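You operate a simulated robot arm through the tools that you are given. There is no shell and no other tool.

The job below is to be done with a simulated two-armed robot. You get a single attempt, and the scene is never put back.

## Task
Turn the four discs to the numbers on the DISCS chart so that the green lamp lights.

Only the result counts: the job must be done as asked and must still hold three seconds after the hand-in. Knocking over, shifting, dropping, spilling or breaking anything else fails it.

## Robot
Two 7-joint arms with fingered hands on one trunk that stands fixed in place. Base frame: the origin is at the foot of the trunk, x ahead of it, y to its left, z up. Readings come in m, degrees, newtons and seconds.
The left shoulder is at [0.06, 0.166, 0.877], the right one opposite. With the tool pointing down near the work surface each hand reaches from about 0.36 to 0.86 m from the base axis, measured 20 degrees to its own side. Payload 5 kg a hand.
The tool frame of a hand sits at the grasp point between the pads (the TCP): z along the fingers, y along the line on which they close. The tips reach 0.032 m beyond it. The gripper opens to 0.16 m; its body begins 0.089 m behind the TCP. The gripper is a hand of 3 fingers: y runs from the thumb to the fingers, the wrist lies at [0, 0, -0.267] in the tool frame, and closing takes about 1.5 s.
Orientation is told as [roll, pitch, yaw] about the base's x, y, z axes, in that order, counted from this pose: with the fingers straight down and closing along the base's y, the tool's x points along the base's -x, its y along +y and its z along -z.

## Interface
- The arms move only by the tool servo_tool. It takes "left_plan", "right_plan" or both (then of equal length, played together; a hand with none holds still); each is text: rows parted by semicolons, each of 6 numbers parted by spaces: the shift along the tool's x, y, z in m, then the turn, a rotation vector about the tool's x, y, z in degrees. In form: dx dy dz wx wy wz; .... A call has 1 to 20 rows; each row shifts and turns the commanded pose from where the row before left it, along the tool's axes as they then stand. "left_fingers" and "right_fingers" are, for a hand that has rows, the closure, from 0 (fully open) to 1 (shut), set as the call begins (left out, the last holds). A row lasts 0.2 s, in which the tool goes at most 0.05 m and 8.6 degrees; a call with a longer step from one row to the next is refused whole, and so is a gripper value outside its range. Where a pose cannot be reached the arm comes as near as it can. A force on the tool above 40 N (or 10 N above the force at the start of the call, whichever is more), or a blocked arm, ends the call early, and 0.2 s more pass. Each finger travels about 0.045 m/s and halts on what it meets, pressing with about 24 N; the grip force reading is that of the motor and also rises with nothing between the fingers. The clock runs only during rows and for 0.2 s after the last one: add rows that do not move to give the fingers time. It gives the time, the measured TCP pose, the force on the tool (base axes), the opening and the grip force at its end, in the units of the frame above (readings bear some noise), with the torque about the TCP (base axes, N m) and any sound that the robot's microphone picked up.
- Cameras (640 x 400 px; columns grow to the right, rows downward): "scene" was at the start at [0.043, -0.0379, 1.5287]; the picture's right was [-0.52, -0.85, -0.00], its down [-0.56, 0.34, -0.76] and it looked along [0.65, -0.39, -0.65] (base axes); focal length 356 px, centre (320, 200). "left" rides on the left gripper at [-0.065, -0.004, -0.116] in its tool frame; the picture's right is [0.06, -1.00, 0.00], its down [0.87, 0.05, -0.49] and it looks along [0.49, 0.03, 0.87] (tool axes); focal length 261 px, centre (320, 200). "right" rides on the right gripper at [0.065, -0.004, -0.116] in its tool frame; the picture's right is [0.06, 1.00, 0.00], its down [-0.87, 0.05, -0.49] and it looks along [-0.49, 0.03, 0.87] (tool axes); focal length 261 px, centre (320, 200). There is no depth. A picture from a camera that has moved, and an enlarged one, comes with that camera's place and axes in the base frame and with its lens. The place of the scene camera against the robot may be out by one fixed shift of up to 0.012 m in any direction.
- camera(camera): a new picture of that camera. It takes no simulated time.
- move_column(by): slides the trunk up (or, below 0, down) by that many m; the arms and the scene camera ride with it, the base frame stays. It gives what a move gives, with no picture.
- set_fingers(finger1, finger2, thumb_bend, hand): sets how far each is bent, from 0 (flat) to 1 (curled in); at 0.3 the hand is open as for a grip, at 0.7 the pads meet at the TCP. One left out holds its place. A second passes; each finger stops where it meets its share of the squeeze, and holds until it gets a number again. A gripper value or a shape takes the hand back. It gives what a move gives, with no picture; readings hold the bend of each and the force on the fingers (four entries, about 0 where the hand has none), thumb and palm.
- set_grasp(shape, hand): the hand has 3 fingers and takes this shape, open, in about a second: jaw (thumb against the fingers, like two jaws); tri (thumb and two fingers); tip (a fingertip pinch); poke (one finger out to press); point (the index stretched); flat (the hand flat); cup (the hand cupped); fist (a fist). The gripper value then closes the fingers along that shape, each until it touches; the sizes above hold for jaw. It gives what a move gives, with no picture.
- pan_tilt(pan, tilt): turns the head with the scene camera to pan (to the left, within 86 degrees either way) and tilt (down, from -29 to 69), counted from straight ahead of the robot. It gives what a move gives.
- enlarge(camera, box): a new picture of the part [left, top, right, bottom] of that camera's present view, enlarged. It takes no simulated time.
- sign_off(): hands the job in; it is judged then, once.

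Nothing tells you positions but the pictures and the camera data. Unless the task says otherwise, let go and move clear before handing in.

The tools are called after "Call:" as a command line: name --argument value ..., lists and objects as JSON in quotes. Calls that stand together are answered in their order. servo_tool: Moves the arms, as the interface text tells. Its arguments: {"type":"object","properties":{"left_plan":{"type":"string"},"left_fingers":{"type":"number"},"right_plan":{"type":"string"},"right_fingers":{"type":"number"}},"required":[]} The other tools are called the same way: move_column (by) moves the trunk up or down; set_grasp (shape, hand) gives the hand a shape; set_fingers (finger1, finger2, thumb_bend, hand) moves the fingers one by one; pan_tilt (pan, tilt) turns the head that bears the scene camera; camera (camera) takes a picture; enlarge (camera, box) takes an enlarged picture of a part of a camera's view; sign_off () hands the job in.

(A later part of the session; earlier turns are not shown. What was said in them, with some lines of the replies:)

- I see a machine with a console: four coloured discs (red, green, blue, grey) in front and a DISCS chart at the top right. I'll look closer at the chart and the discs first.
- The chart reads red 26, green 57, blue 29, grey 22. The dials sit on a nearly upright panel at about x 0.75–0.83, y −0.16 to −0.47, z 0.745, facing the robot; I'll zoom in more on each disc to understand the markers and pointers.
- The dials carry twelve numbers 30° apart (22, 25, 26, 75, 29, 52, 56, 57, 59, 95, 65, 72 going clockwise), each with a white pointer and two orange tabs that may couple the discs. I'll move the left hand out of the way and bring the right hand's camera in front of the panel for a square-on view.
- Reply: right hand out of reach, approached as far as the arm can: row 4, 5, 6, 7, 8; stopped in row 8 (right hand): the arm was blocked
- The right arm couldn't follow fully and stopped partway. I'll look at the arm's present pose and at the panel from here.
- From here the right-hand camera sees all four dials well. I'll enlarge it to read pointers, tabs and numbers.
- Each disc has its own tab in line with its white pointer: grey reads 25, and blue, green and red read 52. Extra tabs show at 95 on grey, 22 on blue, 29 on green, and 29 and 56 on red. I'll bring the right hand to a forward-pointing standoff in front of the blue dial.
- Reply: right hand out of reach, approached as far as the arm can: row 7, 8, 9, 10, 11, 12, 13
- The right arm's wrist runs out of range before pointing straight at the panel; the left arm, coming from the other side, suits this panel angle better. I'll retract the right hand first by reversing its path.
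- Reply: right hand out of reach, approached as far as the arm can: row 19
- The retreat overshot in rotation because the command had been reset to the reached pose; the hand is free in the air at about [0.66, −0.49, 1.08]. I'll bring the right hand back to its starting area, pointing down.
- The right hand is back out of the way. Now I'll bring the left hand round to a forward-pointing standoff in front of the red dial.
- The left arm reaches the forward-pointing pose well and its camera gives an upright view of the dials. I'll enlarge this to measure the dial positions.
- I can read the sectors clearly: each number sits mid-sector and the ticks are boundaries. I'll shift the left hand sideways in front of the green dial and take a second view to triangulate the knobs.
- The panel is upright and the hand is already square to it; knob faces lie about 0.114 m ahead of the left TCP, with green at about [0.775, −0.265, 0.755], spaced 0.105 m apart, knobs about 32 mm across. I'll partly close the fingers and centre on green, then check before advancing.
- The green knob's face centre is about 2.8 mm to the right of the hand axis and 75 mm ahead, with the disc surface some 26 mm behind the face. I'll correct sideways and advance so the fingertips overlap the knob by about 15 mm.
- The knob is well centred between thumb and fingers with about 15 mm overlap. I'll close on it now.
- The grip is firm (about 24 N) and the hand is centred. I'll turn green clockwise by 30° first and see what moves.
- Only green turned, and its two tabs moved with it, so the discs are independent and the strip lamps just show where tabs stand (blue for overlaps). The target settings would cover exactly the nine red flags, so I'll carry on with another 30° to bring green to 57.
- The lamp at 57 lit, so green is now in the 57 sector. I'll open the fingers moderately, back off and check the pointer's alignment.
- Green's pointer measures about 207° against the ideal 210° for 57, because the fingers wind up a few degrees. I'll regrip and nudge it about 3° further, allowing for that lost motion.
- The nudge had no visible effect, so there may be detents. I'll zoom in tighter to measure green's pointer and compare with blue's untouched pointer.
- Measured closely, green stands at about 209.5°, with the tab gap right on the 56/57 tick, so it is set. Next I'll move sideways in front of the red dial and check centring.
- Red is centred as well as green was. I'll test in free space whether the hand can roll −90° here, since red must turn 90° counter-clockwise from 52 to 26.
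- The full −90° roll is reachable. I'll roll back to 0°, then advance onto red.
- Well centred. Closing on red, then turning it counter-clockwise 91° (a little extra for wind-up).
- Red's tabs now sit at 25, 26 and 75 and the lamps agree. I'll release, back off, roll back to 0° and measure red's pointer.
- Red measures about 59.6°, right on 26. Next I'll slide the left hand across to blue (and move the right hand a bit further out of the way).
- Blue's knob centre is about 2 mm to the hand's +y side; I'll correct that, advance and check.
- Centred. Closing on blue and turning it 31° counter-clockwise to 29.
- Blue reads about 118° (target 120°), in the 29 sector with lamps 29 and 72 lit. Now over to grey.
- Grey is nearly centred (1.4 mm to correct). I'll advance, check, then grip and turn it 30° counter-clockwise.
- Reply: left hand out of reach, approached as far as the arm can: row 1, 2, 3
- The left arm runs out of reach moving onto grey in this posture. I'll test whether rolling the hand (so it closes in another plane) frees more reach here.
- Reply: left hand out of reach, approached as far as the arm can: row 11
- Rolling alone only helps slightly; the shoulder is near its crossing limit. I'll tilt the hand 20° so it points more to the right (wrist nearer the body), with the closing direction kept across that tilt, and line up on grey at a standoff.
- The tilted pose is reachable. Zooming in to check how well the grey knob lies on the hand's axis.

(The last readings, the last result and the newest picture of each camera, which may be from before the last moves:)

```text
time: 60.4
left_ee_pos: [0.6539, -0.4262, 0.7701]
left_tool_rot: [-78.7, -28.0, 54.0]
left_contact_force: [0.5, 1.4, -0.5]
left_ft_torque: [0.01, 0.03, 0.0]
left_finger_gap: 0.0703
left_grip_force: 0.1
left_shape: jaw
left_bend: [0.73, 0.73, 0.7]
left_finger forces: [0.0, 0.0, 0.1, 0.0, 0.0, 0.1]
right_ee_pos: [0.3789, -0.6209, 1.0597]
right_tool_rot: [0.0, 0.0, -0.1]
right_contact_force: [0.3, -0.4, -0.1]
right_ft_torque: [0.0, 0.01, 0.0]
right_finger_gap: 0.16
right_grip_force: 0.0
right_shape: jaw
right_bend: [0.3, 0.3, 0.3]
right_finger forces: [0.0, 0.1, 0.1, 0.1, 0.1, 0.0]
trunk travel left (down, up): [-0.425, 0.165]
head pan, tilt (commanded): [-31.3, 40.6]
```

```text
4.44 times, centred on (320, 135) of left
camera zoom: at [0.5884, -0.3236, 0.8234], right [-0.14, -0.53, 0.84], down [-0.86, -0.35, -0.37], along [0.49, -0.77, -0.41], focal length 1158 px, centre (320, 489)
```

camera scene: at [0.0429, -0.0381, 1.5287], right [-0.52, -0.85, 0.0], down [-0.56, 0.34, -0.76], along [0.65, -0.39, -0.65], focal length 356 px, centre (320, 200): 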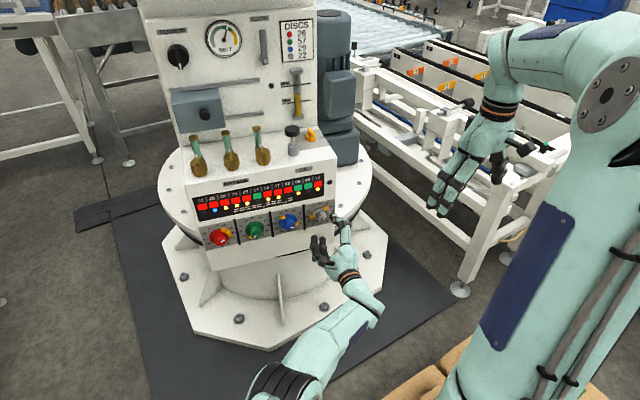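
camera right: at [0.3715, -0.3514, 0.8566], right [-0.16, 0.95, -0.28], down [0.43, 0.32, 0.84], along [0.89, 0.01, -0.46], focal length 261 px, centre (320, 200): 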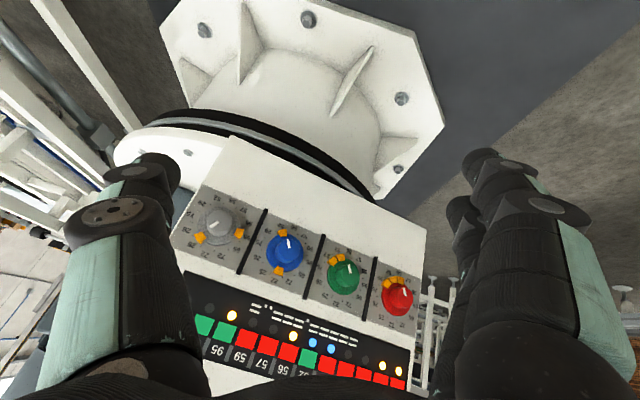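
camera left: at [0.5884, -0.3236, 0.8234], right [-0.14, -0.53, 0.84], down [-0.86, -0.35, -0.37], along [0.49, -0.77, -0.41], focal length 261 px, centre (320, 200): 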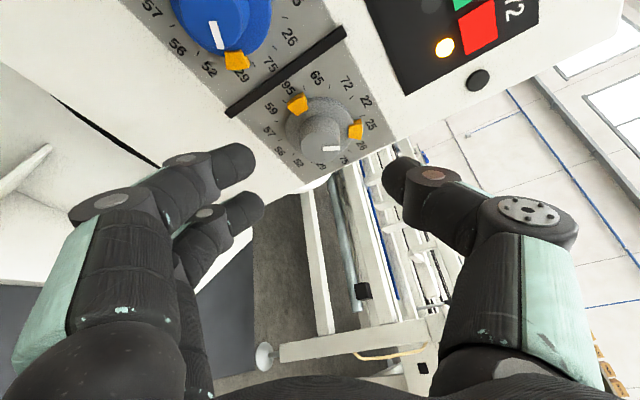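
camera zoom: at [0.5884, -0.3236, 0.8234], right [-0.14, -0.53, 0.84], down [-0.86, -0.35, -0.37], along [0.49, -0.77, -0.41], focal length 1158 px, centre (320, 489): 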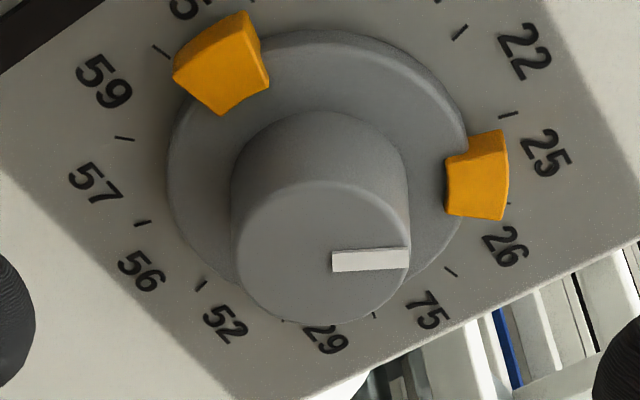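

The knob sits about 2.6 mm off along the hand's x; I'll correct this while advancing along the tilted axis, then look.

Call:
servo_tool --left_plan "-0.0026 0 0.018 0 0 0;0 0 0.018 0 0 0;0 0 0.016 0 0 0;0 0 0 0 0 0"

Call:
camera --camera "left"

Call:
enlarge --camera "scene" --box '[250, 170, 370, 270]'

```text
time: 61.4
left_ee_pos: [0.6996, -0.4517, 0.7611]
left_tool_rot: [-78.8, -28.0, 54.1]
left_contact_force: [0.3, 0.1, -0.3]
left_ft_torque: [0.02, -0.01, 0.0]
left_finger_gap: 0.0703
left_grip_force: 0.0
left_shape: jaw
left_bend: [0.73, 0.73, 0.7]
left_finger forces: [0.0, 0.0, 0.1, 0.0, 0.0, 0.0]
right_ee_pos: [0.3784, -0.6194, 1.0577]
right_tool_rot: [0.0, 0.0, 0.0]
right_contact_force: [-0.7, 0.3, -0.9]
right_ft_torque: [0.02, 0.05, 0.01]
right_finger_gap: 0.16
right_grip_force: 0.1
right_shape: jaw
right_bend: [0.3, 0.3, 0.3]
right_finger forces: [0.0, 0.0, 0.0, 0.1, 0.0, 0.0]
trunk travel left (down, up): [-0.425, 0.165]
head pan, tilt (commanded): [-31.3, 40.6]
```

```text
taken
camera left: at [0.634, -0.3478, 0.8155], right [-0.14, -0.53, 0.83], down [-0.86, -0.35, -0.37], along [0.49, -0.77, -0.41], focal length 261 px, centre (320, 200)
```

left: 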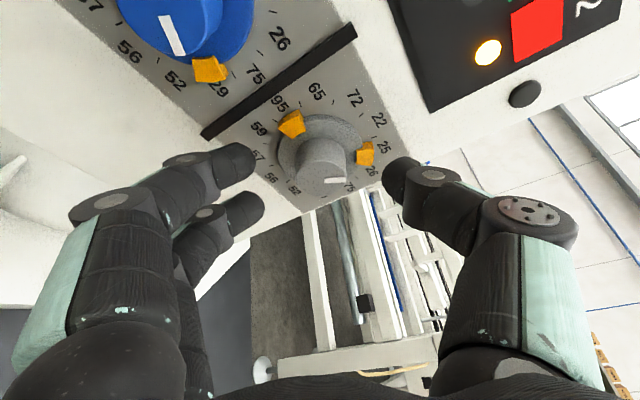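

```text
4.00 times, centred on (310, 220) of scene
camera zoom: at [0.043, -0.038, 1.5287], right [-0.52, -0.85, 0.0], down [-0.56, 0.34, -0.76], along [0.65, -0.39, -0.65], focal length 1424 px, centre (360, 120)
```

zoom: 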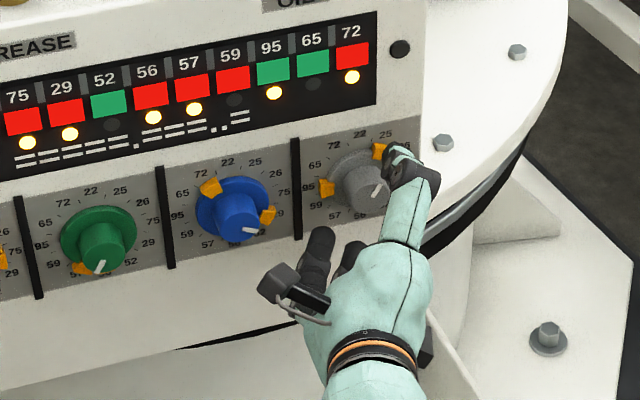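

Call:
enlarge --camera "left" --box '[230, 90, 430, 240]'

```text
2.67 times, centred on (330, 165) of left
camera zoom: at [0.634, -0.3478, 0.8155], right [-0.14, -0.53, 0.83], down [-0.86, -0.35, -0.37], along [0.49, -0.77, -0.41], focal length 695 px, centre (293, 293)
```

zoom: 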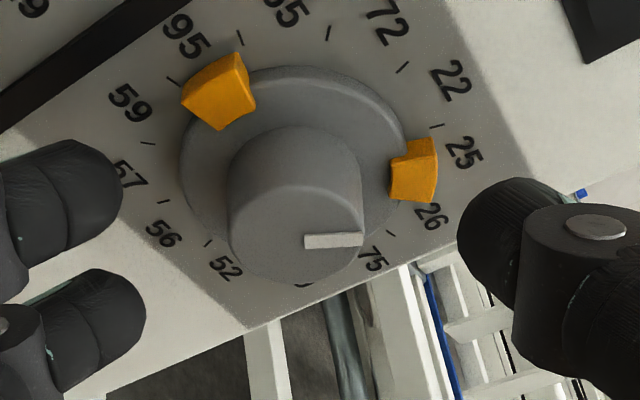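

Aligned within a millimetre. Advancing the last 12 mm and closing on grey.

Call:
servo_tool --left_plan "0 -0.0006 0.012 0 0 0;0 0 0 0 0 0"

Call:
servo_tool --left_plan "0 0 0 0 0 0;0 0 0 0 0 0;0 0 0 0 0 0;0 0 0 0 0 0;0 0 0 0 0 0;0 0 0 0 0 0" --left_fingers 1.0

Call:
enlarge --camera "left" --box '[230, 90, 430, 240]'

Call:
enlarge --camera "scene" --box '[250, 170, 370, 270]'

```text
time: 62.0
left_ee_pos: [0.7098, -0.4576, 0.76]
left_tool_rot: [-78.9, -28.0, 54.2]
left_contact_force: [0.2, 0.5, 0.7]
left_ft_torque: [-0.05, -0.02, 0.02]
left_finger_gap: 0.0702
left_grip_force: 0.1
left_shape: jaw
left_bend: [0.73, 0.73, 0.7]
left_finger forces: [0.0, 0.0, 0.0, 0.0, 0.0, 0.0]
right_ee_pos: [0.3786, -0.6203, 1.0599]
right_tool_rot: [0.0, -0.1, 0.0]
right_contact_force: [-0.1, 0.3, 1.0]
right_ft_torque: [0.01, 0.0, 0.01]
right_finger_gap: 0.1601
right_grip_force: 0.0
right_shape: jaw
right_bend: [0.3, 0.3, 0.3]
right_finger forces: [0.0, 0.0, 0.0, 0.0, 0.0, 0.0]
trunk travel left (down, up): [-0.425, 0.165]
head pan, tilt (commanded): [-31.3, 40.6]
```

```text
time: 63.4
left_ee_pos: [0.7085, -0.4574, 0.7595]
left_tool_rot: [-78.8, -28.0, 54.1]
left_contact_force: [2.0, -0.9, -0.8]
left_ft_torque: [0.02, 0.03, 0.04]
left_finger_gap: 0.0214
left_grip_force: 24.1
left_shape: jaw
left_bend: [0.72, 0.72, 0.7]
left_finger forces: [9.5, 10.2, 0.0, 0.1, 20.6, 0.1]
right_ee_pos: [0.3786, -0.6195, 1.0599]
right_tool_rot: [0.0, 0.1, 0.0]
right_contact_force: [0.1, -0.4, -0.2]
right_ft_torque: [0.01, -0.01, -0.01]
right_finger_gap: 0.1598
right_grip_force: 0.0
right_shape: jaw
right_bend: [0.3, 0.3, 0.3]
right_finger forces: [0.0, 0.1, 0.1, 0.0, 0.0, 0.0]
trunk travel left (down, up): [-0.425, 0.165]
head pan, tilt (commanded): [-31.3, 40.6]
```

```text
2.67 times, centred on (330, 165) of left
camera zoom: at [0.6441, -0.3538, 0.814], right [-0.14, -0.53, 0.84], down [-0.86, -0.35, -0.37], along [0.49, -0.77, -0.41], focal length 695 px, centre (293, 293)
```

zoom: 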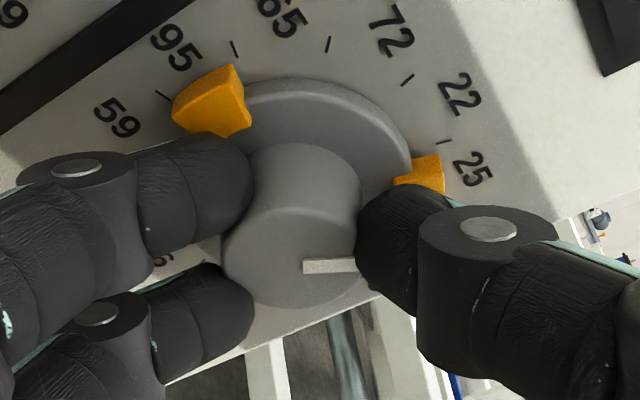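

```text
4.00 times, centred on (310, 220) of scene
camera zoom: at [0.0431, -0.0381, 1.5287], right [-0.52, -0.85, 0.0], down [-0.56, 0.34, -0.76], along [0.65, -0.39, -0.65], focal length 1424 px, centre (360, 120)
```

zoom: 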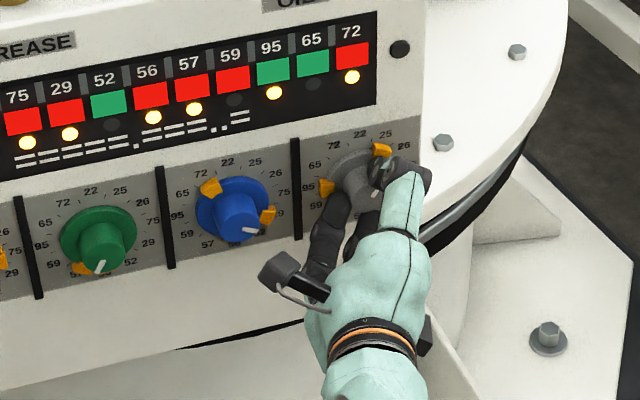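

The grip on grey is balanced. Now I'll turn it about the knob's own axis by 30° counter-clockwise, from 25 to 22.

Call:
servo_tool --left_plan "0 0.0008 0 1.744 0 -4.792;0 0.0008 0 1.744 0 -4.792;0 0.0008 0 1.744 0 -4.792;0 0.0008 0 1.744 0 -4.792;0 0.0008 0 1.744 0 -4.792;0 0.0008 0 1.744 0 -4.792;0 0 0 0 0 0"

Call:
camera --camera "left"

Call:
enlarge --camera "scene" --box '[180, 160, 370, 280]'

```text
time: 65.0
left_ee_pos: [0.7105, -0.4553, 0.7549]
left_tool_rot: [-90.1, 0.6, 57.0]
left_contact_force: [2.8, -0.8, -1.1]
left_ft_torque: [0.06, 0.09, 0.08]
left_finger_gap: 0.0216
left_grip_force: 24.2
left_shape: jaw
left_bend: [0.72, 0.72, 0.7]
left_finger forces: [11.6, 11.3, 0.0, 0.1, 20.3, 0.0]
right_ee_pos: [0.3788, -0.62, 1.0594]
right_tool_rot: [0.0, 0.1, 0.0]
right_contact_force: [-0.2, 0.6, 0.0]
right_ft_torque: [-0.02, 0.03, 0.01]
right_finger_gap: 0.16
right_grip_force: 0.0
right_shape: jaw
right_bend: [0.3, 0.3, 0.3]
right_finger forces: [0.0, 0.1, 0.0, 0.0, 0.0, 0.1]
trunk travel left (down, up): [-0.425, 0.165]
head pan, tilt (commanded): [-31.3, 40.6]
```

```text
taken
camera left: at [0.6477, -0.3371, 0.7583], right [-0.03, -0.04, 1.0], down [-0.89, -0.46, -0.05], along [0.46, -0.89, -0.02], focal length 261 px, centre (320, 200)
```

left: 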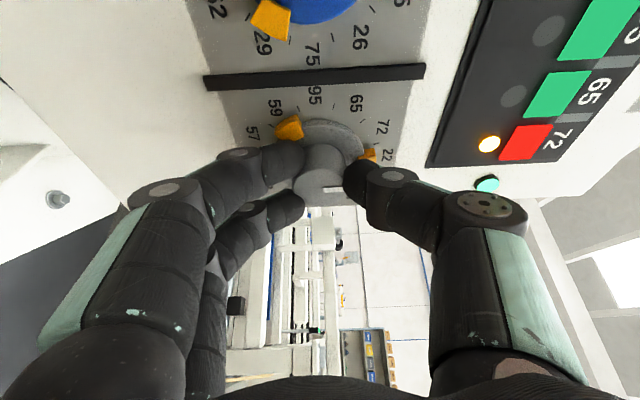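

```text
3.33 times, centred on (275, 220) of scene
camera zoom: at [0.0434, -0.0381, 1.5287], right [-0.52, -0.85, 0.0], down [-0.56, 0.34, -0.76], along [0.65, -0.39, -0.65], focal length 1186 px, centre (470, 133)
```

zoom: 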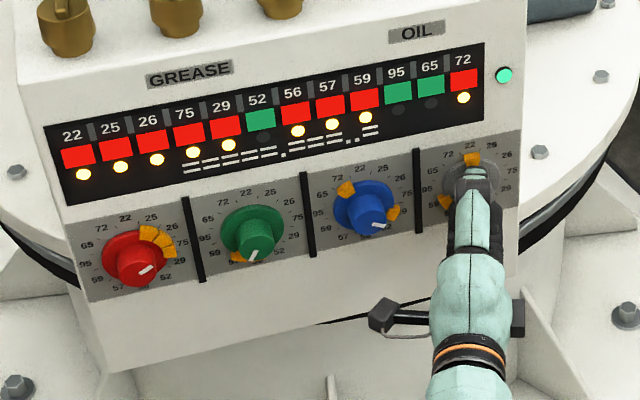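

The green lamp at the right end of the strip is now lit and all nine red flags show single yellow lamps. I'll release grey gently and back straight out.

Call:
servo_tool --left_plan "0 0 0 0 0 0;0 0 0 0 0 0;0 0 0 0 0 0;0 0 0 0 0 0;0 0 0 0 0 0;0 0 -0.015 0 0 0;0 0 -0.02 0 0 0;0 0 -0.02 0 0 0;0 0 -0.02 0 0 0;0 0 0 0 0 0" --left_fingers 0.56

Call:
camera --camera "left"

Call:
enlarge --camera "scene" --box '[180, 160, 370, 280]'

```text
time: 67.2
left_ee_pos: [0.6461, -0.4141, 0.7555]
left_tool_rot: [-90.2, 0.6, 56.8]
left_contact_force: [1.0, -0.4, 0.7]
left_ft_torque: [0.0, 0.02, -0.02]
left_finger_gap: 0.0697
left_grip_force: 0.0
left_shape: jaw
left_bend: [0.73, 0.73, 0.7]
left_finger forces: [0.0, 0.0, 0.0, 0.0, 0.0, 0.0]
right_ee_pos: [0.3792, -0.6203, 1.0587]
right_tool_rot: [-0.1, -0.1, -0.1]
right_contact_force: [0.5, -0.7, 0.7]
right_ft_torque: [-0.01, -0.01, 0.0]
right_finger_gap: 0.16
right_grip_force: 0.1
right_shape: jaw
right_bend: [0.3, 0.3, 0.3]
right_finger forces: [0.0, 0.1, 0.0, 0.0, 0.0, 0.1]
trunk travel left (down, up): [-0.425, 0.165]
head pan, tilt (commanded): [-31.3, 40.6]
```

```text
taken
camera left: at [0.5846, -0.2967, 0.7591], right [-0.03, -0.04, 1.0], down [-0.89, -0.46, -0.05], along [0.46, -0.89, -0.02], focal length 261 px, centre (320, 200)
```

left: 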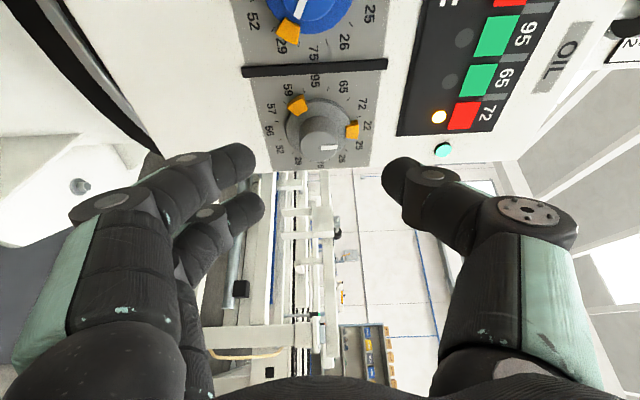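

```text
3.33 times, centred on (275, 220) of scene
camera zoom: at [0.043, -0.038, 1.5287], right [-0.52, -0.85, 0.0], down [-0.56, 0.34, -0.76], along [0.65, -0.39, -0.65], focal length 1186 px, centre (470, 133)
```

zoom: 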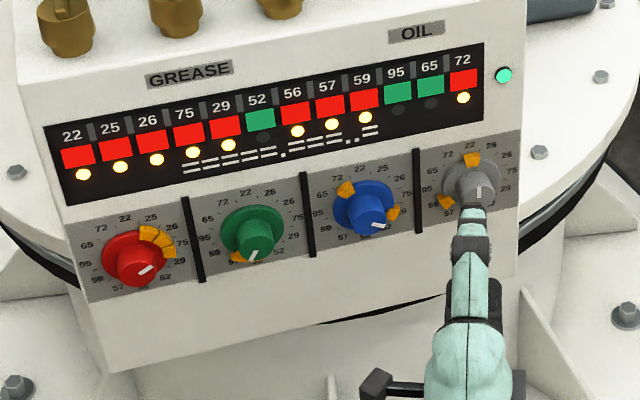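

The green lamp stays lit with the hand released. I'll move the left hand well clear to the left and back, then verify all four discs.

Call:
servo_tool --left_plan "0 0 -0.02 0 0 0;0 0 -0.02 0 0 0;-0.03 0 -0.0195 0 0 0;-0.03 0 -0.0195 0 0 0;-0.03 0 -0.0195 0 0 0;-0.03 0 -0.0195 0 0 0;-0.03 0 -0.0195 0 0 0;-0.03 0 -0.0195 0 0 0;-0.03 0 -0.0195 0 0 0;-0.03 0 -0.0195 0 0 0;0 0 0 0 0 0;0 0 0 0 0 0"

Call:
camera --camera "scene"

Call:
enlarge --camera "scene" --box '[180, 160, 350, 260]'

Call:
enlarge --camera "scene" --box '[265, 185, 345, 240]'

```text
time: 69.8
left_ee_pos: [0.6123, -0.1084, 0.7513]
left_tool_rot: [-90.2, 0.6, 56.9]
left_contact_force: [-0.6, -0.6, 0.3]
left_ft_torque: [-0.02, -0.01, 0.02]
left_finger_gap: 0.07
left_grip_force: 0.1
left_shape: jaw
left_bend: [0.73, 0.73, 0.7]
left_finger forces: [0.1, 0.0, 0.0, 0.0, 0.0, 0.1]
right_ee_pos: [0.3797, -0.62, 1.0599]
right_tool_rot: [0.1, 0.0, 0.0]
right_contact_force: [-1.1, 0.3, -0.5]
right_ft_torque: [0.01, 0.03, -0.01]
right_finger_gap: 0.1601
right_grip_force: 0.1
right_shape: jaw
right_bend: [0.3, 0.3, 0.3]
right_finger forces: [0.0, 0.1, 0.0, 0.1, 0.0, 0.0]
trunk travel left (down, up): [-0.425, 0.165]
head pan, tilt (commanded): [-31.3, 40.6]
```

```text
taken
camera scene: at [0.043, -0.0379, 1.5287], right [-0.52, -0.85, 0.0], down [-0.56, 0.34, -0.76], along [0.65, -0.39, -0.65], focal length 356 px, centre (320, 200)
```

scene: 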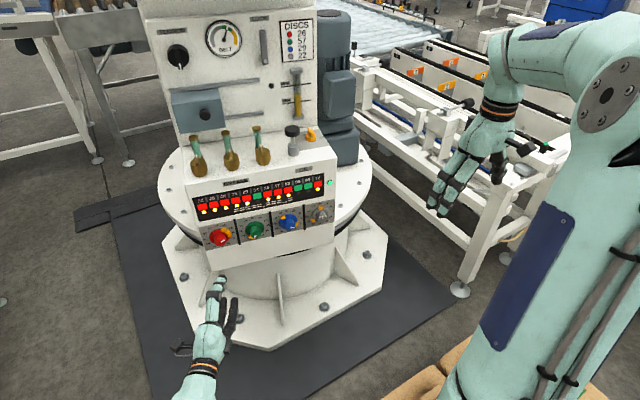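

```text
3.76 times, centred on (265, 210) of scene
camera zoom: at [0.043, -0.0379, 1.5287], right [-0.52, -0.85, 0.0], down [-0.56, 0.34, -0.76], along [0.65, -0.39, -0.65], focal length 1340 px, centre (527, 162)
```

zoom: 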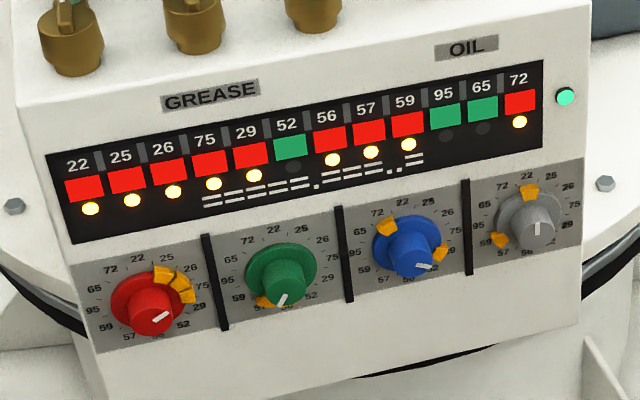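

```text
7.27 times, centred on (305, 212) of scene
camera zoom: at [0.043, -0.0379, 1.5287], right [-0.52, -0.85, 0.0], down [-0.56, 0.34, -0.76], along [0.65, -0.39, -0.65], focal length 2589 px, centre (429, 109)
```

zoom: 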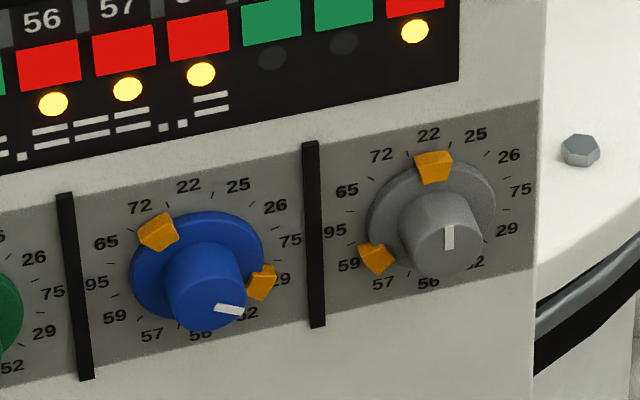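

All four discs sit on the chart's numbers (red 26, green 57, blue 29, grey 22). The green lamp stays lit with both hands clear and nothing else has been touched, so I'm handing the job in.

Call:
sign_off

```text
The job is handed in.
```

The four discs are set to the chart: red 26, green 57, blue 29 and grey 22. The green lamp lit as soon as grey reached 22 and stayed lit after I let go and moved the hands clear. I handed the job in at that point; the system confirmed the hand-in but gave no result.

- **Accuracy:** by measurement, red, green and blue stand within about 2° of the middle of their sectors. Grey I checked only by eye; its pointer is on 22. All nine red flags on the strip show a single yellow lamp.
- **Other items:** nothing else on the machine looked shifted in the last pictures.
- **Arms used:** the left arm turned all four discs. The right arm could not point straight at the panel, so I moved it out of the way.
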